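You operate a simulated robot arm through the tools that you are given. There is no shell and no other tool.

The job below is to be done with a simulated two-armed robot. You get a single attempt, and the scene is never put back.

JOB
Hold the plastic pot on the top of the field kit stand steady with one hand and put the test load from the top of the shoe cabinet in it with the other.

Only the result counts: the job must be done as asked and must still hold three seconds after the hand-in. Knocking over, shifting, dropping, spilling or breaking anything else fails it.

ROBOT AND FRAMES
Two 7-joint arms with two-finger parallel grippers on one trunk, on a base that moves. Base frame: it is fixed to the floor where the robot stands at the start and does not move with it; the origin is under the middle of the robot, x ahead of it, y to its left, z up. Units: mm, degrees, N and s.
The left shoulder is at the start at [85, 182, 1015], the right one opposite. With the tool pointing down near the work surface each hand reaches from about 300 to 760 mm from the robot's upright axis, wherever it stands, measured 20 degrees to its own side. Places, roughly: plastic pot (10x10x6 cm) [-1500, -500, 900]; test load [-1750, 2250, 750]. Payload 3.91 kg a hand.
Tool frame (each hand has its own): the origin (TCP) lies between the finger pads and is the grasp point; the fingertips stand 30 mm ahead of it; z points along the fingers, y is the line along which they close. The gripper opens to 110 mm. The fingers are 20 mm wide and 10 mm thick; the gripper's body (48 by 112 mm) begins 55 mm behind the TCP.
Orientation is that of the tool frame in the base frame, as a unit quaternion [x, y, z, w]. With the fingers straight down and closing along the base's y, the tool's x points along the base's -x, its y along +y and its z along -z.

CONTROLS
- The arms move only by the tool step_arm. It takes "left_steps", "right_steps" or both (then of equal length, played together; a hand with none holds still); each is one flat list of numbers, 7 for each row, row after row: the opening, from 0 (shut) to 1 (fully open), then the shift along the tool's x, y, z in units of 100 mm (1.0 is 100 mm), then the turn, a rotation vector about the tool's x, y, z in units of 180 degrees (1.0 is 180 degrees). In form: [grip, dx, dy, dz, wx, wy, wz, grip, dx, dy, dz, wx, wy, wz, ...]. A call has 1 to 20 rows; each row is the pose to reach, as a shift and turn from the pose commanded when the call began, along the tool's axes at that moment. A call with a number of a shift or a turn outside -1 to 1 is refused whole. Rows are played at 5 a second. More than 50 mm and 8.6 degrees between two rows, or a gripper value outside its range, and nothing of the call is played. Where a pose cannot be reached the arm comes as near as it can. A force on the tool above 40 N (or 10 N above the force at the start of the call, whichever is more), or a blocked arm, ends the call early, and 0.2 s more pass. The fingers move at their own pace (about 72 mm/s each) and stop on an object; they squeeze with about 22 N. The grip force told is the motor's: it shows also when the fingers shut on nothing. Time passes only in rows, and 0.2 s behind the last, so rows that repeat a pose let the fingers close. The reply holds the time, the measured pose of the TCP, the force on the tool along the base axes, the opening and the grip force, in the units named above and with some noise, with the torque about the TCP (base axes, N m) and any sound that the robot's microphone picked up, and new pictures: "views" is both (left out), scene, wrist or none (wrist: the cameras of the hands that moved).
- Cameras (640 x 400 px; columns grow to the right, rows downward): "scene" is now at [236.6, -9.6, 1193.5]; the picture's right is [-0.10, -1.00, 0.00], its down [-0.62, 0.06, -0.79] and it looks along [0.78, -0.08, -0.62] (base axes); focal length 248 px, centre (320, 200). "left" rides on the left gripper at [72, -17, -103] in its tool frame; the picture's right is [0.23, 0.97, 0.00], its down [-0.76, 0.18, -0.62] and it looks along [-0.61, 0.14, 0.78] (tool axes); focal length 222 px, centre (320, 200). "right" rides on the right gripper at [72, 17, -103] in its tool frame; the picture's right is [-0.23, 0.97, 0.00], its down [-0.76, -0.18, -0.62] and it looks along [-0.61, -0.14, 0.78] (tool axes); focal length 222 px, centre (320, 200). There is no depth. A picture from a camera that has moved, and an enlarged one, comes with that camera's place and axes in the base frame and with its lens.
- move_column(by): moves the trunk up (or, below 0, down) by that many mm; the arms and the scene camera ride with it, the base frame stays. It gives what a move gives, with no picture.
- base_move(legs): drives the robot by 1 to 6 legs, each [ahead, left, turn to the left] in mm, mm and degrees, along the robot's own axes; the way and the turn of a leg run together, so that a leg with both is an arc; at most 1500 mm and 180 degrees a leg. The arms and the cameras ride along, it lands a little off, and it stops where it bumps. It gives what a move gives, and a new picture of the scene camera.
- aim_head(pan, tilt): turns the head with the scene camera to pan (to the left, within 80 degrees either way) and tilt (down, from -29 to 69), counted from straight ahead of the robot (the tilt from the chest, where the trunk bows). It gives what a move gives, and a new picture of the scene camera.
- close_up(camera, box): a new picture of the part [left, top, right, bottom] of that camera's present view, enlarged. No time passes.
- sign_off(): hands the job in; it is judged then, once.

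Places have to be worked out from the pictures, the camera data and where the tool is seen. Open the grippers and draw the arms clear of the work before you hand the job in, unless the task says otherwise.

The tools are called after "Emit:" as a command line: name --argument value ..., lists and objects as JSON in quotes. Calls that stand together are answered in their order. step_arm: Moves the arms, as the interface text tells. Its arguments: {"type":"object","properties":{"left_steps":{"type":"array"},"right_steps":{"type":"array"},"views":{"type":"string","enum":["both","scene","wrist","none"]}},"required":[]} The other tools are called the same way: move_column (by) moves the trunk up or down; base_move (legs) drives the base; aim_head (pan, tilt) turns the head that bears the scene camera; close_up (camera, box) takes an enlarged picture of a part of a camera's view; sign_off () hands the job in.

At the start:

```text
time: 0.0
left_ee_pos: [482.3, 207.7, 974.1]
left_ee_rot: [0.0, 1.0, 0.0, 0.0]
left_force: [-0.5, -0.6, -0.8]
left_ft_torque: [-0.01, -0.03, 0.0]
left_gripper_width: 109.7
left_gripper_force: 0.1
right_ee_pos: [541.6, -253.9, 947.6]
right_ee_rot: [0.0, 1.0, 0.001, 0.0]
right_force: [-0.4, -1.0, 0.0]
right_ft_torque: [0.0, -0.02, -0.01]
right_gripper_width: 109.8
right_gripper_force: 0.1
trunk travel left (down, up): [-275.0, 239.0]
robot x, y, heading: [3.6, 4.2, 0.0]
head pan, tilt (commanded): [-5.7, 38.3]
```

scene: 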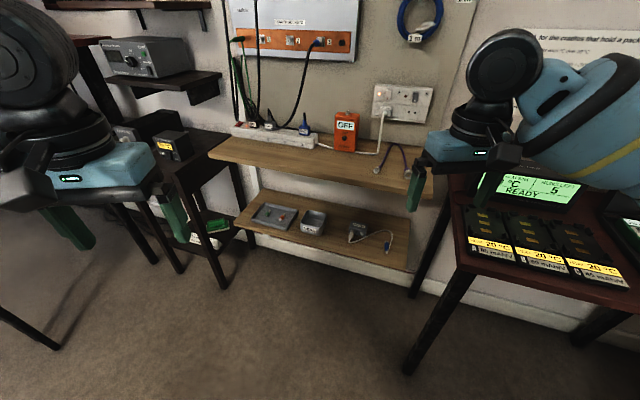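
right: 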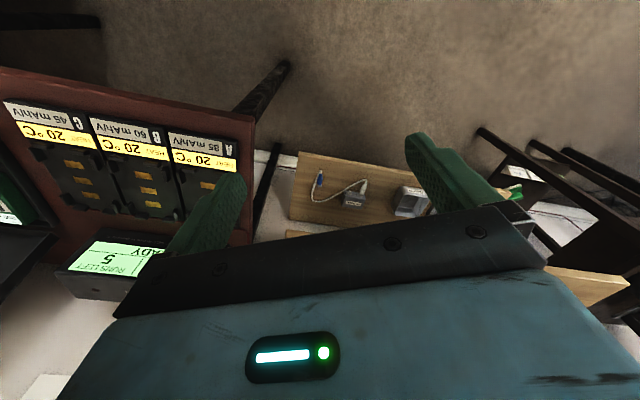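
left: 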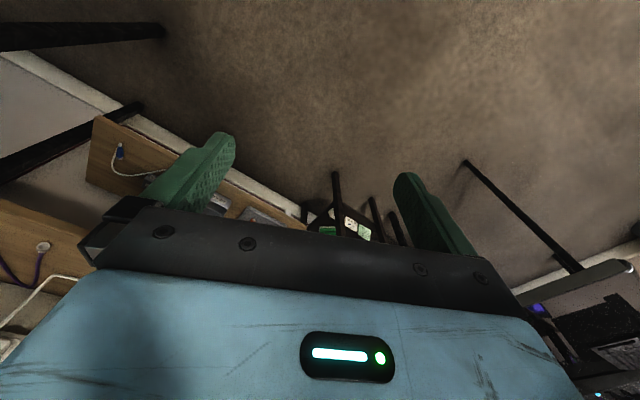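

The pictures show shelves and tables ahead; the pot and load are behind the robot. I look to the left and right with the head before driving.

Emit:
aim_head --pan 80 --tilt 25

Emit:
aim_head --pan -80 --tilt 25

```text
time: 1.6
left_ee_pos: [482.7, 207.0, 974.4]
left_ee_rot: [0.0, 1.0, 0.0, 0.0]
left_force: [0.0, 0.6, -0.5]
left_ft_torque: [-0.01, 0.02, 0.0]
left_gripper_width: 110.0
left_gripper_force: 0.0
right_ee_pos: [542.1, -253.4, 947.6]
right_ee_rot: [0.0, 1.0, 0.0, 0.0]
right_force: [0.2, 0.1, -0.7]
right_ft_torque: [-0.02, -0.01, -0.01]
right_gripper_width: 109.9
right_gripper_force: 0.1
trunk travel left (down, up): [-275.0, 239.0]
robot x, y, heading: [0.6, 2.8, -0.1]
head pan, tilt (commanded): [80.0, 25.0]
camera scene: at [167.0, 89.6, 1214.3], right [0.98, -0.17, 0.0], down [-0.07, -0.42, -0.91], along [0.16, 0.89, -0.42], focal length 248 px, centre (320, 200)
```

scene: 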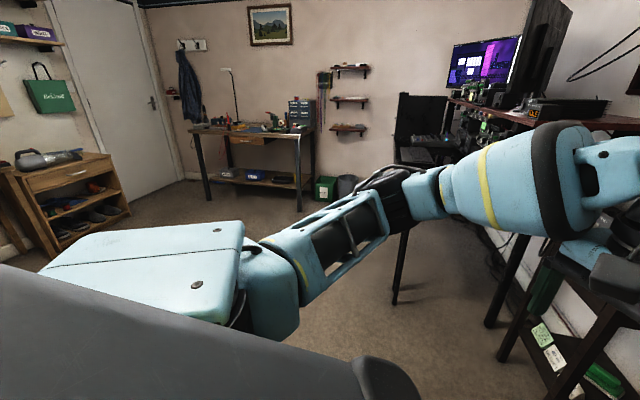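

```text
time: 4.1
left_ee_pos: [481.2, 209.6, 973.1]
left_ee_rot: [0.0, 1.0, 0.001, 0.001]
left_force: [0.7, -0.7, -0.8]
left_ft_torque: [0.0, -0.01, 0.02]
left_gripper_width: 109.9
left_gripper_force: 0.0
right_ee_pos: [541.1, -253.3, 946.5]
right_ee_rot: [0.001, 1.0, 0.0, 0.0]
right_force: [0.0, -0.3, -0.3]
right_ft_torque: [0.01, 0.0, 0.01]
right_gripper_width: 109.5
right_gripper_force: 0.0
trunk travel left (down, up): [-275.0, 239.0]
robot x, y, heading: [-3.8, 2.3, 0.4]
head pan, tilt (commanded): [-80.0, 25.0]
camera scene: at [166.9, -91.8, 1214.3], right [-0.98, -0.17, 0.0], down [-0.07, 0.42, -0.91], along [0.16, -0.89, -0.42], focal length 248 px, centre (320, 200)
```

scene: 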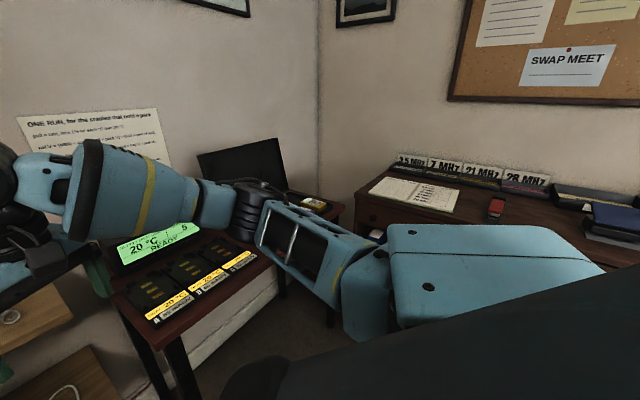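

The shoe cabinet appears at the left-rear wall; nearby furniture seems well beyond the arm's sweep of about 650 mm. I turn on the spot to the left by 90 degrees and look.

Emit:
aim_head --pan 0 --tilt 20

Emit:
base_move --legs '[[0, 0, 90]]'

Emit:
aim_head --pan 70 --tilt 20

```text
time: 5.6
left_ee_pos: [482.4, 207.6, 973.5]
left_ee_rot: [0.001, 1.0, 0.001, 0.0]
left_force: [0.6, -0.2, 0.2]
left_ft_torque: [0.0, -0.02, 0.0]
left_gripper_width: 110.1
left_gripper_force: 0.0
right_ee_pos: [542.0, -252.9, 946.7]
right_ee_rot: [0.0, 1.0, 0.0, -0.001]
right_force: [0.2, 0.2, -0.7]
right_ft_torque: [0.04, 0.01, -0.03]
right_gripper_width: 110.0
right_gripper_force: 0.1
trunk travel left (down, up): [-275.0, 239.0]
robot x, y, heading: [-0.3, 1.1, -0.0]
head pan, tilt (commanded): [0.0, 20.0]
camera scene: at [244.0, -1.2, 1222.4], right [0.0, -1.0, 0.0], down [-0.34, 0.0, -0.94], along [0.94, 0.0, -0.34], focal length 248 px, centre (320, 200)
```

scene: 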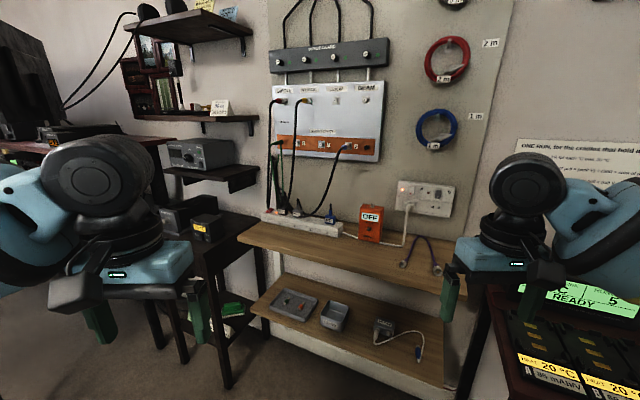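

```text
time: 9.9
left_ee_pos: [-223.9, 474.9, 973.8]
left_ee_rot: [0.719, -0.695, 0.0, 0.0]
left_force: [1.0, 0.0, 1.1]
left_ft_torque: [0.03, 0.01, -0.01]
left_gripper_width: 110.2
left_gripper_force: 0.1
right_ee_pos: [235.1, 551.2, 945.4]
right_ee_rot: [0.719, -0.695, -0.001, 0.0]
right_force: [-0.5, 0.1, 0.8]
right_ft_torque: [-0.03, -0.01, 0.01]
right_gripper_width: 110.1
right_gripper_force: 0.1
trunk travel left (down, up): [-275.0, 239.0]
robot x, y, heading: [-0.2, 0.8, 92.0]
head pan, tilt (commanded): [0.0, 20.0]
camera scene: at [-9.5, 243.8, 1222.4], right [1.0, 0.03, 0.0], down [0.01, -0.34, -0.94], along [-0.03, 0.94, -0.34], focal length 248 px, centre (320, 200)
```

scene: 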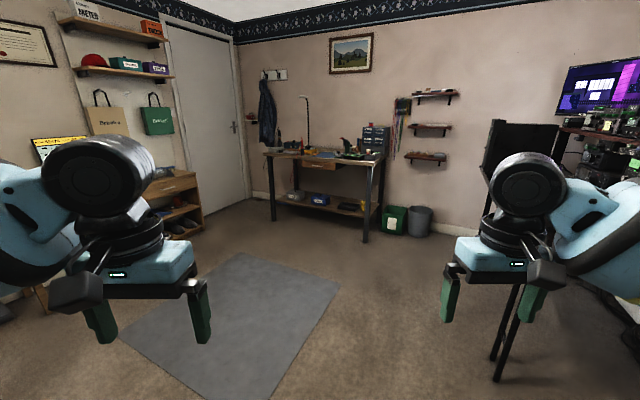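

```text
time: 11.3
left_ee_pos: [-224.5, 475.3, 973.5]
left_ee_rot: [0.719, -0.695, 0.0, 0.0]
left_force: [-0.8, 0.8, -0.3]
left_ft_torque: [-0.03, 0.0, -0.01]
left_gripper_width: 110.2
left_gripper_force: 0.1
right_ee_pos: [235.9, 551.1, 946.5]
right_ee_rot: [0.718, -0.696, 0.0, 0.0]
right_force: [0.8, -0.5, 0.7]
right_ft_torque: [0.04, -0.03, 0.02]
right_gripper_width: 110.0
right_gripper_force: 0.0
trunk travel left (down, up): [-275.0, 239.0]
robot x, y, heading: [-3.4, 1.5, 92.0]
head pan, tilt (commanded): [70.0, 20.0]
camera scene: at [-94.8, 179.6, 1222.4], right [0.31, 0.95, 0.0], down [0.33, -0.11, -0.94], along [-0.89, 0.29, -0.34], focal length 248 px, centre (320, 200)
```

scene: 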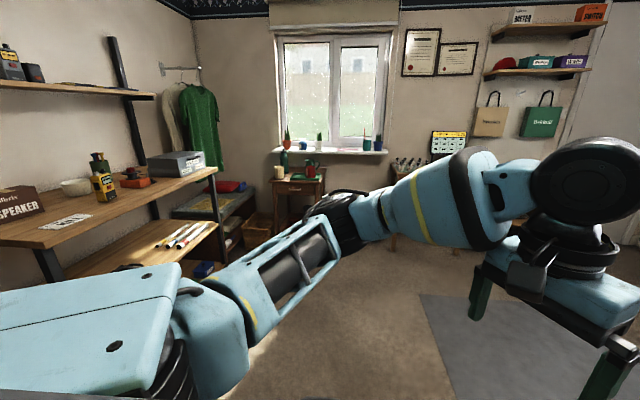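

The wooden bench at the left of this view, with bowl, radio and box, fits the pot's place (-1500, -500). I zoom in on it.

Emit:
close_up --camera "scene" --box '[0, 120, 240, 270]'

Emit:
base_move --legs '[[0, 0, 45]]'

Emit:
aim_head --pan 60 --tilt 20

Emit:
aim_head --pan 0 --tilt 20

```text
2.67 times, centred on (120, 195) of scene
camera zoom: at [-94.8, 179.6, 1222.4], right [0.31, 0.95, 0.0], down [0.33, -0.11, -0.94], along [-0.89, 0.29, -0.34], focal length 662 px, centre (853, 213)
```

zoom: 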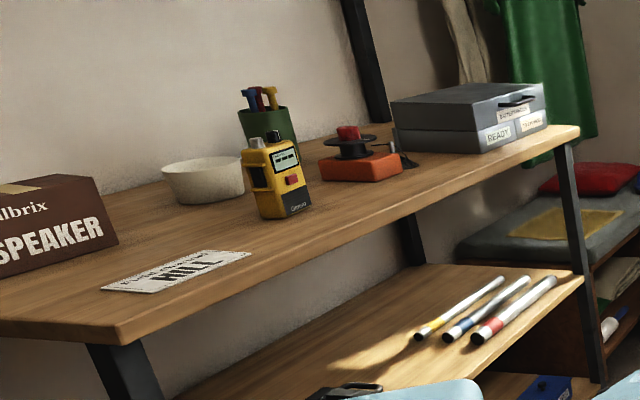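

```text
time: 13.7
left_ee_pos: [-491.8, 185.5, 973.7]
left_ee_rot: [0.927, -0.375, 0.001, 0.001]
left_force: [0.7, -0.2, 0.7]
left_ft_torque: [0.0, -0.02, 0.0]
left_gripper_width: 110.0
left_gripper_force: 0.0
right_ee_pos: [-213.4, 558.1, 946.4]
right_ee_rot: [0.927, -0.375, 0.0, -0.001]
right_force: [-0.2, 0.2, 1.0]
right_ft_torque: [-0.03, 0.0, -0.03]
right_gripper_width: 109.8
right_gripper_force: 0.1
trunk travel left (down, up): [-275.0, 239.0]
robot x, y, heading: [-0.7, 0.6, 136.3]
head pan, tilt (commanded): [70.0, 20.0]
camera scene: at [-194.0, 63.5, 1222.4], right [-0.44, 0.9, 0.0], down [0.31, 0.15, -0.94], along [-0.84, -0.41, -0.34], focal length 248 px, centre (320, 200)
```

scene: 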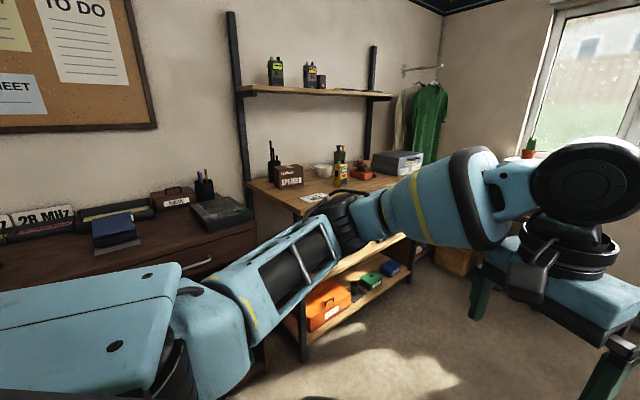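

```text
time: 14.4
left_ee_pos: [-491.1, 186.7, 973.5]
left_ee_rot: [0.927, -0.374, 0.0, 0.0]
left_force: [0.2, 1.2, 0.2]
left_ft_torque: [-0.06, -0.01, -0.01]
left_gripper_width: 110.1
left_gripper_force: 0.0
right_ee_pos: [-212.8, 557.7, 945.7]
right_ee_rot: [0.927, -0.375, 0.0, 0.0]
right_force: [0.6, 0.5, 0.1]
right_ft_torque: [-0.02, 0.01, -0.02]
right_gripper_width: 110.1
right_gripper_force: 0.1
trunk travel left (down, up): [-275.0, 239.0]
robot x, y, heading: [-2.2, -2.0, 135.9]
head pan, tilt (commanded): [60.0, 20.0]
camera scene: at [-199.7, 78.7, 1222.4], right [-0.28, 0.96, 0.0], down [0.33, 0.09, -0.94], along [-0.9, -0.26, -0.34], focal length 248 px, centre (320, 200)
```

scene: 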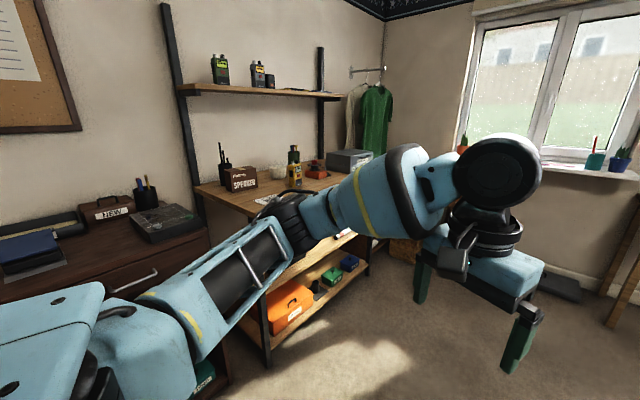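

```text
time: 15.7
left_ee_pos: [-491.9, 184.9, 974.7]
left_ee_rot: [0.927, -0.374, 0.0, 0.0]
left_force: [0.5, 0.4, 0.4]
left_ft_torque: [0.01, -0.02, 0.01]
left_gripper_width: 109.9
left_gripper_force: 0.0
right_ee_pos: [-213.1, 558.5, 947.5]
right_ee_rot: [0.927, -0.374, 0.001, 0.0]
right_force: [0.4, -0.1, 0.2]
right_ft_torque: [-0.01, -0.01, 0.03]
right_gripper_width: 109.9
right_gripper_force: 0.2
trunk travel left (down, up): [-275.0, 239.0]
robot x, y, heading: [1.4, -1.6, 136.1]
head pan, tilt (commanded): [0.0, 20.0]
camera scene: at [-177.3, 169.1, 1222.4], right [0.69, 0.72, 0.0], down [0.25, -0.24, -0.94], along [-0.68, 0.65, -0.34], focal length 248 px, centre (320, 200)
```

scene: 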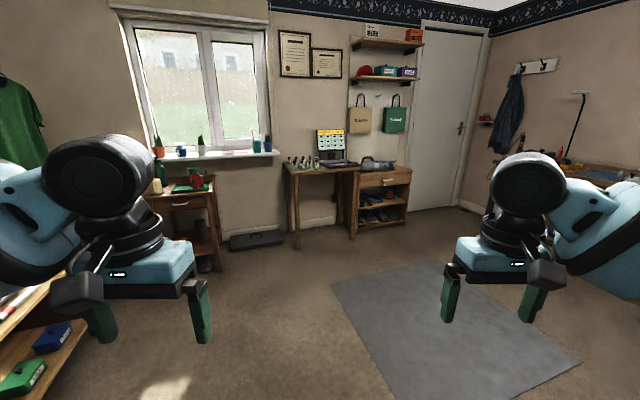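

The shoe cabinet with shoes is at the back, near pixel (380,170). I enlarge its top.

Emit:
close_up --camera "scene" --box '[280, 120, 440, 240]'

```text
3.33 times, centred on (360, 180) of scene
camera zoom: at [-177.3, 169.1, 1222.4], right [0.69, 0.72, 0.0], down [0.25, -0.24, -0.94], along [-0.68, 0.65, -0.34], focal length 828 px, centre (187, 267)
```

zoom: 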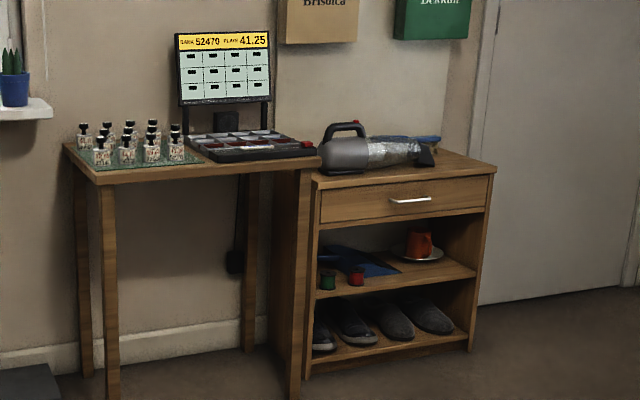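

On the cabinet stand a hand vacuum and something blue behind it; the load is not clear yet. The room is turned about 25° against my frame, with the cabinet front facing roughly heading 155°. I drive nearer over open floor and look again.

Emit:
base_move --legs '[[1000, -600, 0], [0, 0, 18]]'

Emit:
close_up --camera "scene" --box '[200, 100, 440, 250]'

```text
time: 22.7
left_ee_pos: [-802.7, 1179.2, 974.1]
left_ee_rot: [0.972, -0.236, -0.001, 0.0]
left_force: [0.3, 0.1, -0.4]
left_ft_torque: [0.0, -0.01, 0.01]
left_gripper_width: 110.1
left_gripper_force: 0.1
right_ee_pos: [-644.4, 1616.2, 946.9]
right_ee_rot: [0.972, -0.236, 0.0, 0.0]
right_force: [-0.2, 0.2, 0.5]
right_ft_torque: [-0.03, 0.04, -0.01]
right_gripper_width: 109.9
right_gripper_force: 0.0
trunk travel left (down, up): [-275.0, 239.0]
robot x, y, heading: [-282.3, 1144.0, 152.5]
head pan, tilt (commanded): [0.0, 20.0]
camera scene: at [-498.0, 1253.0, 1222.4], right [0.46, 0.89, 0.0], down [0.3, -0.16, -0.94], along [-0.83, 0.43, -0.34], focal length 248 px, centre (320, 200)
```

scene: 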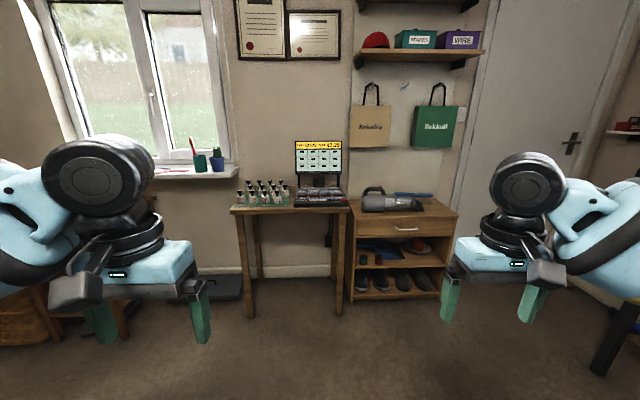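

```text
2.67 times, centred on (320, 175) of scene
camera zoom: at [-498.0, 1253.0, 1222.4], right [0.46, 0.89, 0.0], down [0.3, -0.16, -0.94], along [-0.83, 0.43, -0.34], focal length 662 px, centre (320, 267)
```

zoom: 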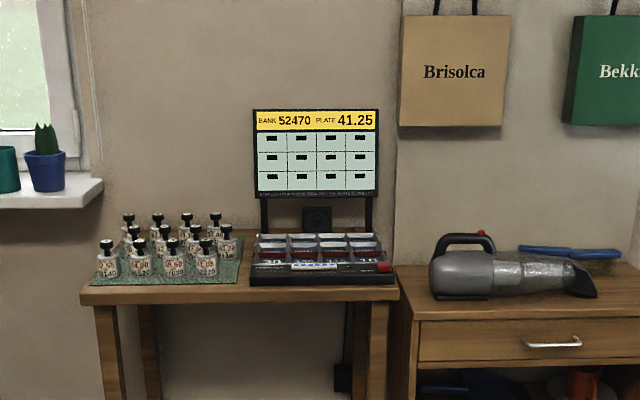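

The cabinet top shows a hand vacuum and a blue item; the load may hide behind them. I drive nearer (staying about 0.85 m from the front) and tilt the head down.

Emit:
base_move --legs '[[650, -450, 0]]'

Emit:
aim_head --pan 0 --tilt 35

Emit:
close_up --camera "scene" --box '[220, 60, 460, 210]'

```text
time: 27.2
left_ee_pos: [-1175.0, 1885.0, 974.3]
left_ee_rot: [0.972, -0.237, 0.0, 0.0]
left_force: [1.0, -0.1, 0.4]
left_ft_torque: [-0.02, 0.0, -0.03]
left_gripper_width: 110.2
left_gripper_force: 0.1
right_ee_pos: [-1015.1, 2323.1, 947.0]
right_ee_rot: [0.971, -0.237, 0.0, 0.0]
right_force: [-0.6, 0.8, -0.8]
right_ft_torque: [-0.01, -0.02, -0.04]
right_gripper_width: 110.1
right_gripper_force: 0.0
trunk travel left (down, up): [-275.0, 239.0]
robot x, y, heading: [-646.5, 1847.5, 152.5]
head pan, tilt (commanded): [0.0, 20.0]
camera scene: at [-869.5, 1959.1, 1222.3], right [0.46, 0.89, 0.0], down [0.3, -0.16, -0.94], along [-0.83, 0.43, -0.34], focal length 248 px, centre (320, 200)
```

scene: 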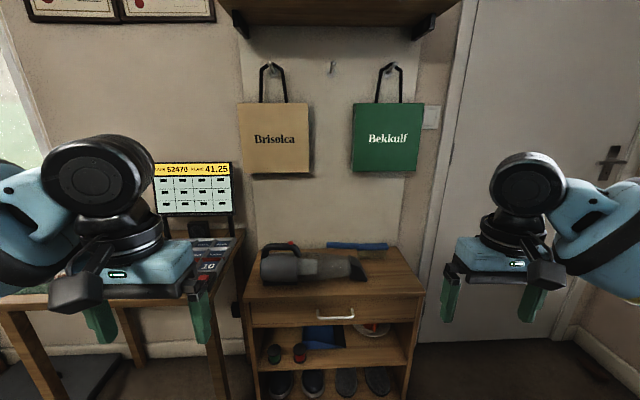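

```text
time: 28.0
left_ee_pos: [-1175.5, 1883.6, 973.0]
left_ee_rot: [0.972, -0.236, 0.0, 0.0]
left_force: [0.1, -0.4, -0.3]
left_ft_torque: [0.03, -0.02, 0.02]
left_gripper_width: 110.3
left_gripper_force: 0.0
right_ee_pos: [-1015.2, 2322.3, 946.3]
right_ee_rot: [0.971, -0.238, 0.001, 0.0]
right_force: [0.5, 0.4, -0.5]
right_ft_torque: [0.0, 0.01, -0.01]
right_gripper_width: 110.3
right_gripper_force: 0.1
trunk travel left (down, up): [-275.0, 239.0]
robot x, y, heading: [-651.6, 1843.8, 152.4]
head pan, tilt (commanded): [0.0, 35.0]
camera scene: at [-864.9, 1956.5, 1198.6], right [0.46, 0.89, 0.0], down [0.51, -0.26, -0.82], along [-0.73, 0.38, -0.57], focal length 248 px, centre (320, 200)
```

scene: 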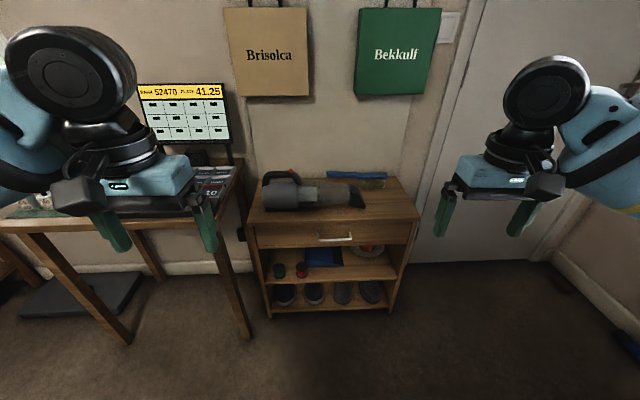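

```text
2.67 times, centred on (340, 135) of scene
camera zoom: at [-864.9, 1956.5, 1198.6], right [0.46, 0.89, 0.0], down [0.51, -0.26, -0.82], along [-0.73, 0.38, -0.57], focal length 662 px, centre (267, 373)
```

zoom: 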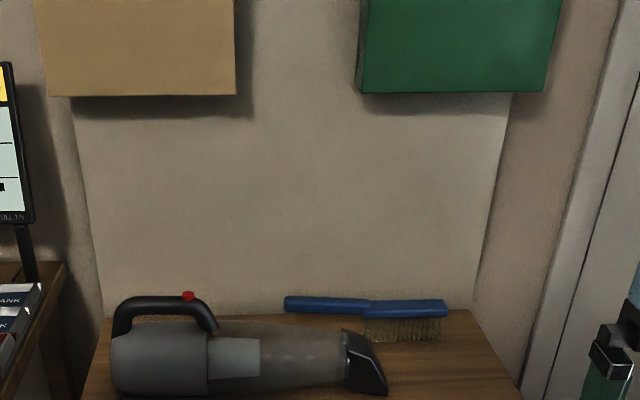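

On top I see only the hand vacuum and a blue brush; something may hide behind the vacuum. I raise the trunk for a higher look.

Emit:
move_column --by 230

Emit:
aim_head --pan 0 --tilt 45

Emit:
close_up --camera "scene" --box '[220, 120, 460, 270]'

```text
time: 30.4
left_ee_pos: [-1175.0, 1884.3, 1202.3]
left_ee_rot: [0.971, -0.238, 0.001, 0.0]
left_force: [-0.1, -0.1, -0.5]
left_ft_torque: [-0.03, -0.01, 0.01]
left_gripper_width: 110.1
left_gripper_force: 0.2
right_ee_pos: [-1014.9, 2323.1, 1175.8]
right_ee_rot: [0.971, -0.237, 0.0, 0.001]
right_force: [0.1, 0.4, -0.3]
right_ft_torque: [-0.04, -0.03, -0.02]
right_gripper_width: 110.0
right_gripper_force: 0.0
trunk travel left (down, up): [-505.0, 9.0]
robot x, y, heading: [-650.8, 1847.6, 152.4]
head pan, tilt (commanded): [0.0, 35.0]
```

```text
time: 31.2
left_ee_pos: [-1175.7, 1882.7, 1203.9]
left_ee_rot: [0.971, -0.238, 0.0, 0.0]
left_force: [-0.5, 1.4, -0.1]
left_ft_torque: [-0.04, 0.0, -0.03]
left_gripper_width: 109.8
left_gripper_force: 0.1
right_ee_pos: [-1014.9, 2321.6, 1176.7]
right_ee_rot: [0.971, -0.238, 0.0, 0.001]
right_force: [-0.8, 0.4, 0.2]
right_ft_torque: [0.0, 0.0, -0.01]
right_gripper_width: 110.0
right_gripper_force: 0.0
trunk travel left (down, up): [-505.0, 9.0]
robot x, y, heading: [-650.1, 1846.0, 152.5]
head pan, tilt (commanded): [0.0, 45.0]
camera scene: at [-744.4, 1893.9, 1438.5], right [0.46, 0.89, 0.0], down [0.63, -0.33, -0.71], along [-0.63, 0.33, -0.71], focal length 248 px, centre (320, 200)
```

scene: 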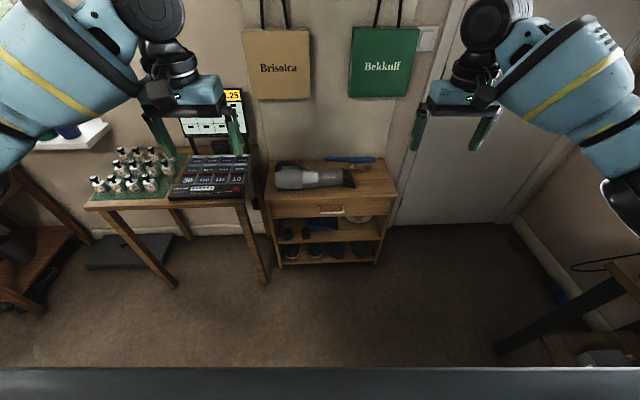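

```text
2.67 times, centred on (340, 195) of scene
camera zoom: at [-744.4, 1893.9, 1438.5], right [0.46, 0.89, 0.0], down [0.63, -0.33, -0.71], along [-0.63, 0.33, -0.71], focal length 662 px, centre (267, 213)
```

zoom: 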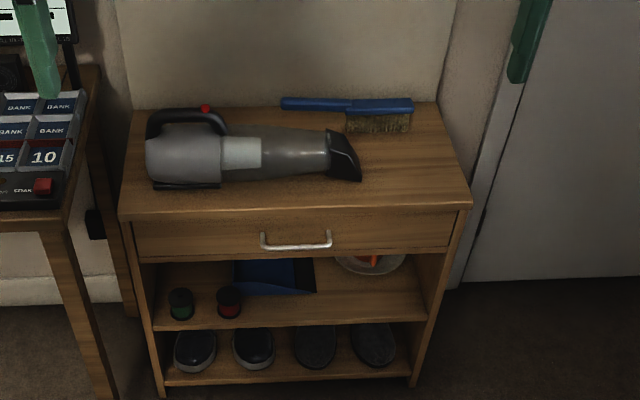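

No load is visible from here, so it may lie hidden behind the vacuum. I look with both wrist cameras from their present height.

Emit:
close_up --camera "left" --box '[0, 0, 640, 400]'

Emit:
close_up --camera "right" --box '[0, 0, 640, 400]'

```text
1.00 times, centred on (320, 200) of left (not enlarged: the box is as wide or as high as the picture)
camera zoom: at [-1103.0, 1867.2, 1308.9], right [-0.25, -0.97, 0.0], down [-0.76, 0.19, 0.62], along [-0.6, 0.15, -0.78], focal length 222 px, centre (320, 200)
```

zoom: 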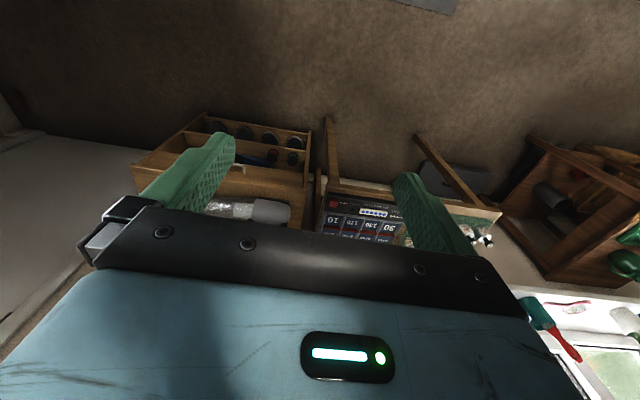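

```text
1.00 times, centred on (320, 200) of right (not enlarged: the box is as wide or as high as the picture)
camera zoom: at [-958.3, 2274.4, 1281.3], right [-0.65, -0.76, 0.0], down [-0.59, 0.51, 0.62], along [-0.47, 0.41, -0.78], focal length 222 px, centre (320, 200)
```

zoom: 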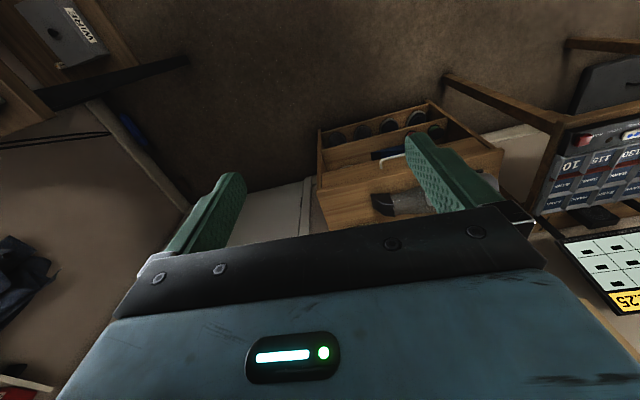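

The load should lie about 40 mm from the wall behind the vacuum's handle end, hidden from this angle. There is ample clearance (about 0.9 m to the front), so I drive 320 mm closer and 200 mm right, and look steeply down.

Emit:
base_move --legs '[[300, -150, 0]]'

Emit:
aim_head --pan 15 --tilt 50

Emit:
close_up --camera "scene" --box '[200, 80, 440, 230]'

```text
time: 33.4
left_ee_pos: [-1373.3, 2156.5, 1204.7]
left_ee_rot: [0.971, -0.238, 0.0, 0.0]
left_force: [0.2, -0.5, 0.4]
left_ft_torque: [0.01, 0.0, 0.03]
left_gripper_width: 109.8
left_gripper_force: 0.1
right_ee_pos: [-1211.2, 2593.8, 1177.5]
right_ee_rot: [0.971, -0.239, 0.0, 0.001]
right_force: [-0.1, -0.6, -0.3]
right_ft_torque: [0.01, 0.0, -0.05]
right_gripper_width: 110.1
right_gripper_force: 0.0
trunk travel left (down, up): [-505.0, 9.0]
robot x, y, heading: [-847.3, 2114.2, 152.6]
head pan, tilt (commanded): [0.0, 45.0]
camera scene: at [-942.2, 2164.1, 1438.5], right [0.46, 0.89, 0.0], down [0.63, -0.33, -0.71], along [-0.63, 0.33, -0.71], focal length 248 px, centre (320, 200)
```

scene: 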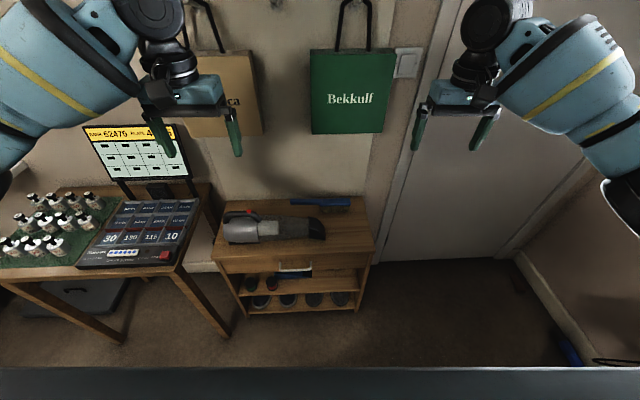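

```text
time: 34.1
left_ee_pos: [-1371.9, 2156.9, 1204.0]
left_ee_rot: [0.971, -0.238, 0.0, 0.001]
left_force: [0.3, 0.3, 0.4]
left_ft_torque: [-0.03, -0.01, -0.01]
left_gripper_width: 110.1
left_gripper_force: 0.0
right_ee_pos: [-1213.0, 2592.5, 1176.0]
right_ee_rot: [0.971, -0.238, 0.0, 0.0]
right_force: [0.8, -0.4, -0.2]
right_ft_torque: [-0.01, -0.01, -0.02]
right_gripper_width: 110.0
right_gripper_force: 0.1
trunk travel left (down, up): [-505.0, 9.0]
robot x, y, heading: [-850.9, 2115.5, 152.4]
head pan, tilt (commanded): [15.0, 50.0]
camera scene: at [-945.5, 2143.6, 1431.5], right [0.22, 0.98, 0.0], down [0.75, -0.17, -0.64], along [-0.63, 0.14, -0.77], focal length 248 px, centre (320, 200)
```

scene: 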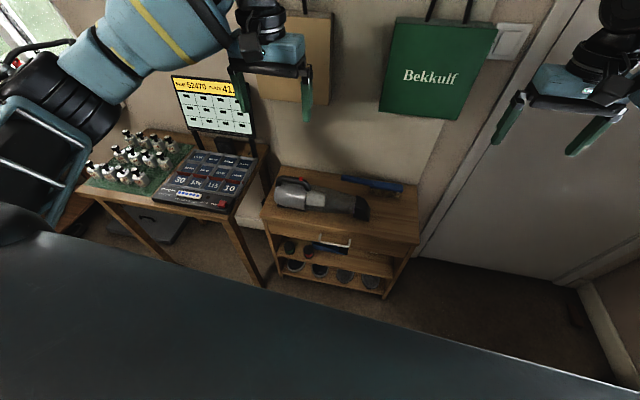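

```text
2.67 times, centred on (320, 155) of scene
camera zoom: at [-945.5, 2143.6, 1431.5], right [0.22, 0.98, 0.0], down [0.75, -0.17, -0.64], along [-0.63, 0.14, -0.77], focal length 662 px, centre (320, 320)
```

zoom: 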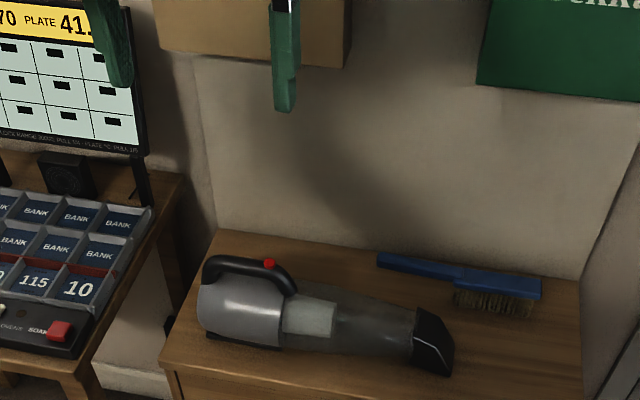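

The spot right behind the vacuum is still shadowed (its handle top is about z 805, cabinet top about 625). I draw the right hand back, then drive a bit nearer to look down behind the vacuum.

Emit:
step_arm --right_steps '[1, 0.4, 0, 0, 0, 0, 0, 1, 0.8, 0, 0, 0, 0, 0, 1, 1.0, 0, 0, 0, 0, 0]' --views "none"

Emit:
step_arm --right_steps '[1, 0.4, 0, 0, 0, 0, 0, 1, 0.8, 0, 0, 0, 0, 0]' --views "none"

Emit:
base_move --legs '[[150, 0, 3]]'

Emit:
aim_head --pan 5 --tilt 58

Emit:
close_up --camera "scene" --box '[200, 80, 440, 230]'

```text
time: 34.9
left_ee_pos: [-1372.8, 2156.7, 1203.2]
left_ee_rot: [0.971, -0.238, 0.002, 0.0]
left_force: [-0.7, 0.2, 1.2]
left_ft_torque: [0.0, 0.02, -0.01]
left_gripper_width: 110.0
left_gripper_force: 0.1
right_ee_pos: [-1121.0, 2547.1, 1176.9]
right_ee_rot: [0.971, -0.239, 0.0, 0.0]
right_force: [0.0, -0.3, 0.2]
right_ft_torque: [-0.02, -0.01, 0.01]
right_gripper_width: 110.1
right_gripper_force: 0.2
trunk travel left (down, up): [-505.0, 9.0]
robot x, y, heading: [-848.4, 2114.7, 152.6]
head pan, tilt (commanded): [15.0, 50.0]
```

```text
time: 35.5
left_ee_pos: [-1372.4, 2156.7, 1204.7]
left_ee_rot: [0.971, -0.238, 0.001, 0.0]
left_force: [-0.1, 0.7, 0.0]
left_ft_torque: [0.03, 0.0, 0.01]
left_gripper_width: 109.8
left_gripper_force: 0.0
right_ee_pos: [-1050.9, 2510.0, 1177.4]
right_ee_rot: [0.971, -0.24, 0.0, 0.0]
right_force: [0.4, 0.4, 0.1]
right_ft_torque: [0.01, 0.02, 0.0]
right_gripper_width: 110.0
right_gripper_force: 0.1
trunk travel left (down, up): [-505.0, 9.0]
robot x, y, heading: [-847.5, 2116.4, 152.4]
head pan, tilt (commanded): [15.0, 50.0]
```

```text
time: 36.9
left_ee_pos: [-1506.4, 2194.1, 1204.9]
left_ee_rot: [0.977, -0.214, -0.001, -0.001]
left_force: [0.1, 0.0, 0.2]
left_ft_torque: [0.03, 0.03, 0.01]
left_gripper_width: 110.0
left_gripper_force: 0.1
right_ee_pos: [-1203.9, 2564.7, 1177.3]
right_ee_rot: [0.977, -0.213, -0.001, 0.0]
right_force: [-0.3, -0.1, -0.1]
right_ft_torque: [0.03, 0.01, 0.0]
right_gripper_width: 109.8
right_gripper_force: 0.0
trunk travel left (down, up): [-505.0, 9.0]
robot x, y, heading: [-987.7, 2183.2, 155.4]
head pan, tilt (commanded): [15.0, 50.0]
camera scene: at [-1079.1, 2203.2, 1431.7], right [0.17, 0.99, 0.0], down [0.75, -0.13, -0.64], along [-0.63, 0.11, -0.77], focal length 248 px, centre (320, 200)
```

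scene: 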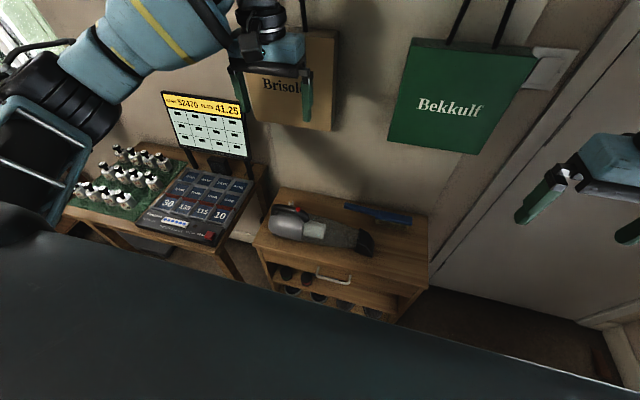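

```text
time: 37.6
left_ee_pos: [-1507.7, 2193.5, 1203.9]
left_ee_rot: [0.977, -0.212, 0.0, 0.0]
left_force: [0.2, 0.3, -0.4]
left_ft_torque: [0.0, -0.02, -0.03]
left_gripper_width: 110.2
left_gripper_force: 0.0
right_ee_pos: [-1206.3, 2564.9, 1176.0]
right_ee_rot: [0.977, -0.213, 0.0, 0.0]
right_force: [-0.4, 0.2, -0.1]
right_ft_torque: [0.01, 0.02, 0.02]
right_gripper_width: 110.0
right_gripper_force: 0.1
trunk travel left (down, up): [-505.0, 9.0]
robot x, y, heading: [-979.5, 2182.0, 155.2]
head pan, tilt (commanded): [5.0, 58.0]
camera scene: at [-1069.2, 2213.9, 1421.3], right [0.34, 0.94, 0.0], down [0.8, -0.28, -0.53], along [-0.5, 0.18, -0.85], focal length 248 px, centre (320, 200)
```

scene: 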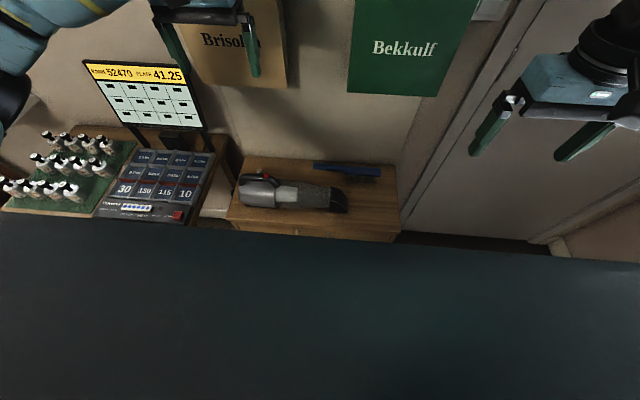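

```text
2.67 times, centred on (320, 155) of scene
camera zoom: at [-1069.2, 2213.9, 1421.3], right [0.34, 0.94, 0.0], down [0.8, -0.28, -0.53], along [-0.5, 0.18, -0.85], focal length 662 px, centre (320, 320)
```

zoom: 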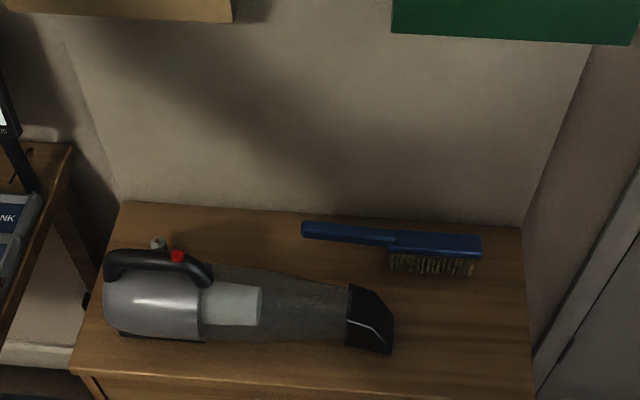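

A small whitish thing shows just behind the vacuum's handle: likely the load, around (-1700, 2197). I enlarge there.

Emit:
close_up --camera "scene" --box '[230, 150, 290, 190]'

Emit:
close_up --camera "left" --box '[0, 0, 640, 400]'

```text
10.00 times, centred on (260, 170) of scene
camera zoom: at [-1069.2, 2213.9, 1421.3], right [0.34, 0.94, 0.0], down [0.8, -0.28, -0.53], along [-0.5, 0.18, -0.85], focal length 2483 px, centre (920, 500)
```

zoom: 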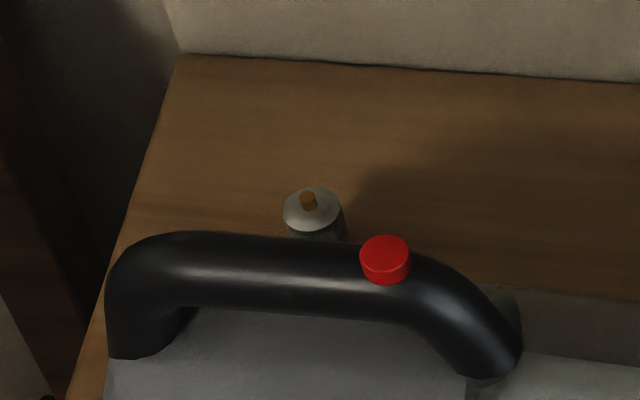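

```text
1.00 times, centred on (320, 200) of left (not enlarged: the box is as wide or as high as the picture)
camera zoom: at [-1434.9, 2179.8, 1309.0], right [-0.2, -0.98, 0.0], down [-0.77, 0.16, 0.62], along [-0.61, 0.12, -0.78], focal length 222 px, centre (320, 200)
```

zoom: 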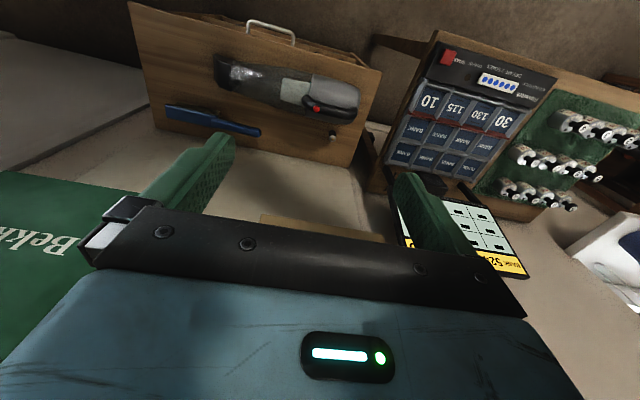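

The load is a small cylinder with a silver top and brass pin, standing behind the vacuum handle; the left wrist camera sees it near (330,133). I enlarge that view.

Emit:
close_up --camera "left" --box '[280, 80, 400, 155]'

```text
5.33 times, centred on (340, 118) of left
camera zoom: at [-1434.9, 2179.8, 1309.0], right [-0.2, -0.98, 0.0], down [-0.77, 0.16, 0.62], along [-0.61, 0.12, -0.78], focal length 1185 px, centre (213, 640)
```

zoom: 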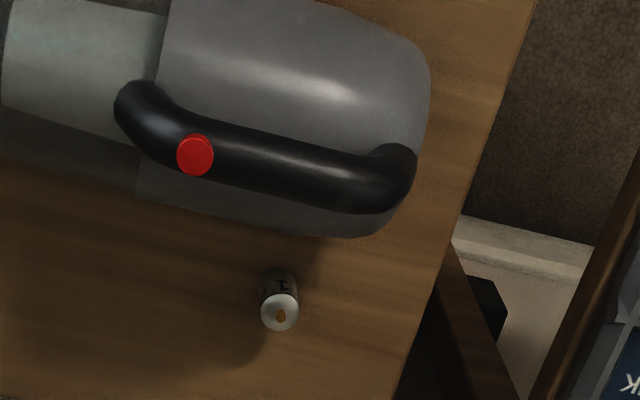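

The two views fix the load's top at about (-1709, 2198, 675), a cylinder roughly 21 mm wide standing on the top at z≈640; the vacuum handle's back edge is about 100 mm in front of it. I drive 60 mm nearer, lower the trunk 230 mm, and then bring the left hand over the load.

Emit:
base_move --legs '[[60, 0, 0]]'

Emit:
move_column --by -200

Emit:
close_up --camera "left" --box '[0, 0, 640, 400]'

Emit:
close_up --camera "scene" --box '[0, 0, 640, 400]'

```text
time: 38.6
left_ee_pos: [-1558.4, 2216.7, 1205.1]
left_ee_rot: [0.977, -0.212, -0.001, 0.0]
left_force: [0.1, 0.4, 0.5]
left_ft_torque: [0.04, -0.01, -0.01]
left_gripper_width: 109.9
left_gripper_force: 0.2
right_ee_pos: [-1256.6, 2588.9, 1177.2]
right_ee_rot: [0.977, -0.212, 0.0, 0.0]
right_force: [-0.3, 0.4, 0.9]
right_ft_torque: [-0.02, -0.05, -0.02]
right_gripper_width: 110.0
right_gripper_force: 0.1
trunk travel left (down, up): [-505.0, 9.0]
robot x, y, heading: [-1035.5, 2206.8, 155.5]
head pan, tilt (commanded): [5.0, 58.0]
camera scene: at [-1120.5, 2237.4, 1421.5], right [0.33, 0.94, 0.0], down [0.8, -0.28, -0.53], along [-0.5, 0.18, -0.85], focal length 248 px, centre (320, 200)
```

scene: 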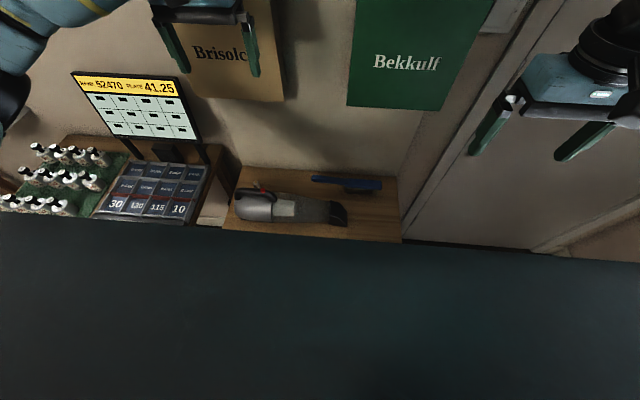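

```text
time: 40.8
left_ee_pos: [-1559.1, 2216.0, 1004.0]
left_ee_rot: [0.977, -0.213, -0.001, 0.0]
left_force: [0.7, 0.1, 0.6]
left_ft_torque: [0.0, 0.04, 0.01]
left_gripper_width: 110.0
left_gripper_force: 0.1
right_ee_pos: [-1257.5, 2588.7, 977.7]
right_ee_rot: [0.977, -0.214, -0.001, -0.001]
right_force: [-0.9, 0.1, -0.5]
right_ft_torque: [-0.02, -0.02, -0.01]
right_gripper_width: 110.0
right_gripper_force: 0.2
trunk travel left (down, up): [-305.0, 209.0]
robot x, y, heading: [-1035.7, 2205.5, 155.4]
head pan, tilt (commanded): [5.0, 58.0]
```

```text
1.00 times, centred on (320, 200) of left (not enlarged: the box is as wide or as high as the picture)
camera zoom: at [-1486.5, 2202.8, 1109.7], right [-0.2, -0.98, 0.0], down [-0.77, 0.15, 0.62], along [-0.61, 0.12, -0.78], focal length 222 px, centre (320, 200)
```

zoom: 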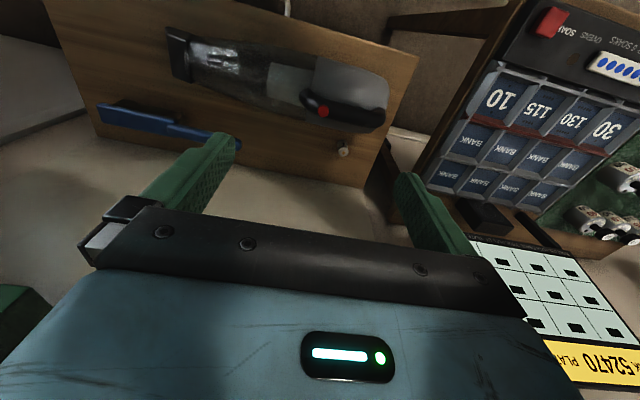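

```text
1.00 times, centred on (320, 200) of scene (not enlarged: the box is as wide or as high as the picture)
camera zoom: at [-1231.1, 2287.7, 1196.6], right [0.33, 0.94, 0.0], down [0.8, -0.28, -0.53], along [-0.5, 0.18, -0.85], focal length 248 px, centre (320, 200)
```

zoom: 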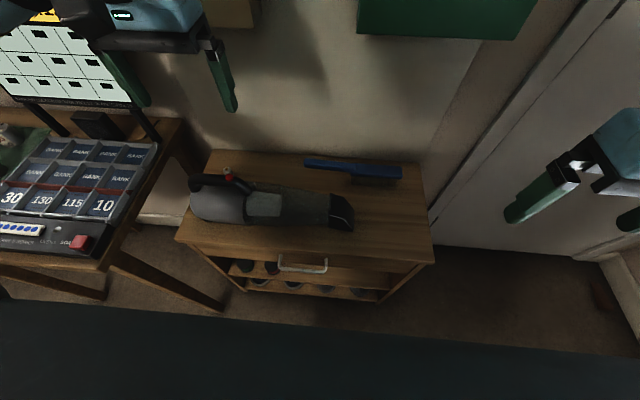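

The wrist view now shows the load near (343,150). I enlarge it for a better fix.

Emit:
close_up --camera "left" --box '[300, 110, 380, 160]'

```text
8.00 times, centred on (340, 135) of left
camera zoom: at [-1486.5, 2202.8, 1109.7], right [-0.2, -0.98, 0.0], down [-0.77, 0.15, 0.62], along [-0.61, 0.12, -0.78], focal length 1777 px, centre (160, 720)
```

zoom: 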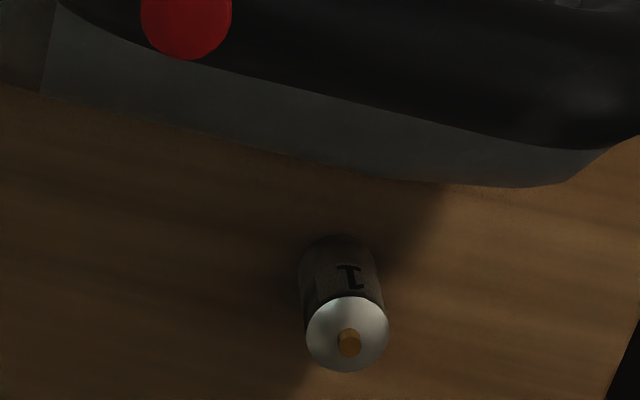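

The load stands at (-1708, 2198), top z≈675, base z≈637, width ≈22 mm. A bag hangs over it (bottom z≈1013, ~80 mm off the wall), so I must know my wrist's height; I turn the head to the left hand.

Emit:
aim_head --pan 35 --tilt 25

Emit:
close_up --camera "scene" --box '[160, 50, 480, 250]'

```text
time: 41.7
left_ee_pos: [-1560.3, 2217.0, 1003.2]
left_ee_rot: [0.977, -0.212, 0.0, 0.0]
left_force: [0.0, -0.3, -0.3]
left_ft_torque: [0.03, 0.03, -0.02]
left_gripper_width: 110.1
left_gripper_force: 0.1
right_ee_pos: [-1257.0, 2589.1, 976.5]
right_ee_rot: [0.977, -0.212, 0.0, 0.001]
right_force: [0.1, -0.8, 1.2]
right_ft_torque: [-0.03, -0.02, 0.02]
right_gripper_width: 110.0
right_gripper_force: 0.0
trunk travel left (down, up): [-305.0, 209.0]
robot x, y, heading: [-1033.0, 2205.5, 155.7]
head pan, tilt (commanded): [35.0, 25.0]
camera scene: at [-1256.9, 2248.1, 1244.2], right [-0.18, 0.98, 0.0], down [0.42, 0.08, -0.91], along [-0.89, -0.16, -0.42], focal length 248 px, centre (320, 200)
```

scene: 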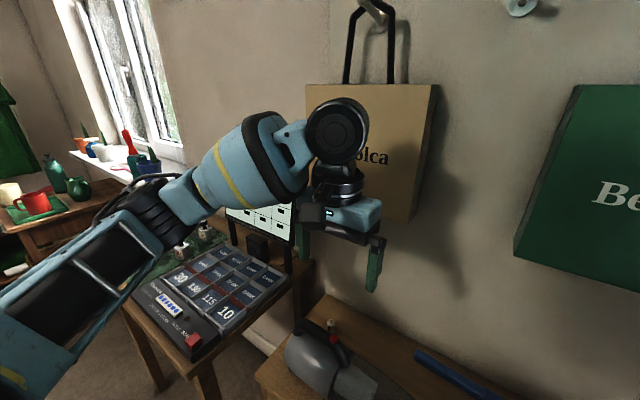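

```text
2.00 times, centred on (320, 150) of scene
camera zoom: at [-1256.9, 2248.1, 1244.2], right [-0.18, 0.98, 0.0], down [0.42, 0.08, -0.91], along [-0.89, -0.16, -0.42], focal length 496 px, centre (320, 300)
```

zoom: 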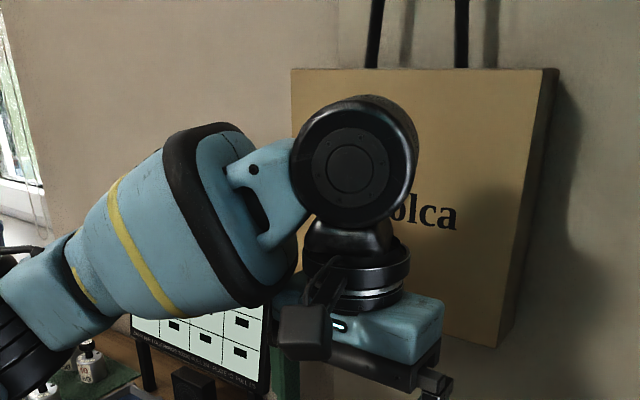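

The wrist's round housing reaches about 230 mm above the TCP, so the hand must pass under the bag with TCP below ~775. I first yaw the left hand 40° (camera to the right, away from the handle), partly close, and come to 77 mm in front of the load at z≈903.

Emit:
step_arm --left_steps '[0.9, -0.08, 0.13, 0.15, 0, 0, -0.037, 0.8, -0.16, 0.26, 0.3, 0, 0, -0.074, 0.7, -0.24, 0.39, 0.45, 0, 0, -0.111, 0.6, -0.32, 0.52, 0.6, 0, 0, -0.148, 0.5, -0.4, 0.65, 0.8, 0, 0, -0.185, 0.45, -0.5, 0.79, 1.0, 0, 0, -0.222]' --views "both"

```text
time: 43.1
left_ee_pos: [-1639.4, 2165.3, 903.7]
left_ee_rot: [0.991, 0.136, 0.0, 0.0]
left_force: [-1.2, -0.3, -0.3]
left_ft_torque: [0.01, 0.01, 0.0]
left_gripper_width: 49.6
left_gripper_force: 0.0
right_ee_pos: [-1257.1, 2588.2, 977.0]
right_ee_rot: [0.977, -0.212, 0.0, 0.0]
right_force: [-0.5, -0.2, 0.4]
right_ft_torque: [0.01, 0.0, -0.02]
right_gripper_width: 110.3
right_gripper_force: 0.0
trunk travel left (down, up): [-305.0, 209.0]
robot x, y, heading: [-1032.2, 2204.0, 155.5]
head pan, tilt (commanded): [35.0, 25.0]
camera scene: at [-1257.2, 2247.9, 1244.2], right [-0.18, 0.98, 0.0], down [0.42, 0.08, -0.91], along [-0.89, -0.16, -0.42], focal length 248 px, centre (320, 200)
camera left: at [-1574.1, 2202.4, 1009.1], right [0.48, -0.88, 0.0], down [-0.69, -0.38, 0.62], along [-0.55, -0.3, -0.78], focal length 222 px, centre (320, 200)
```

scene: 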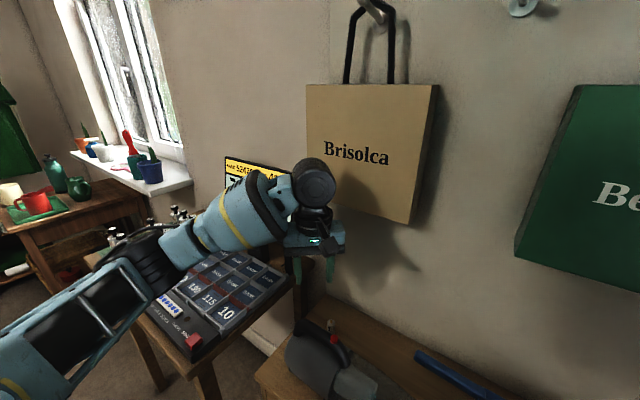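
left: 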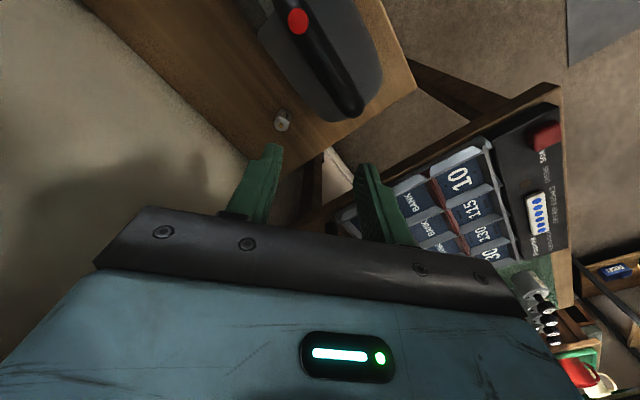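

The wrist view shows the load at about (281,120), clear of everything; the forearm is well above the table items. I enlarge the wrist view to refine the load's place.

Emit:
close_up --camera "left" --box '[240, 90, 320, 140]'

```text
8.00 times, centred on (280, 115) of left
camera zoom: at [-1574.1, 2202.4, 1009.1], right [0.48, -0.88, 0.0], down [-0.69, -0.38, 0.62], along [-0.55, -0.3, -0.78], focal length 1777 px, centre (640, 880)
```

zoom: 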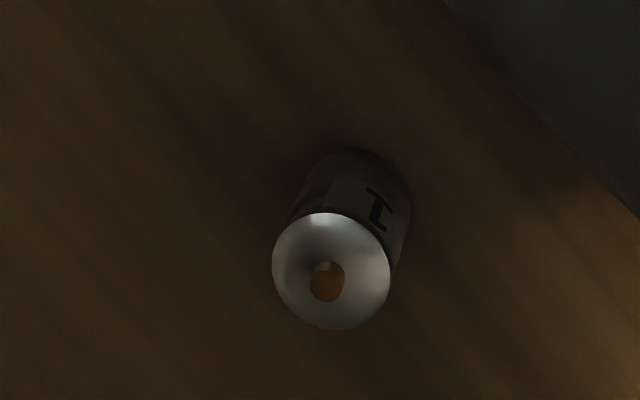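

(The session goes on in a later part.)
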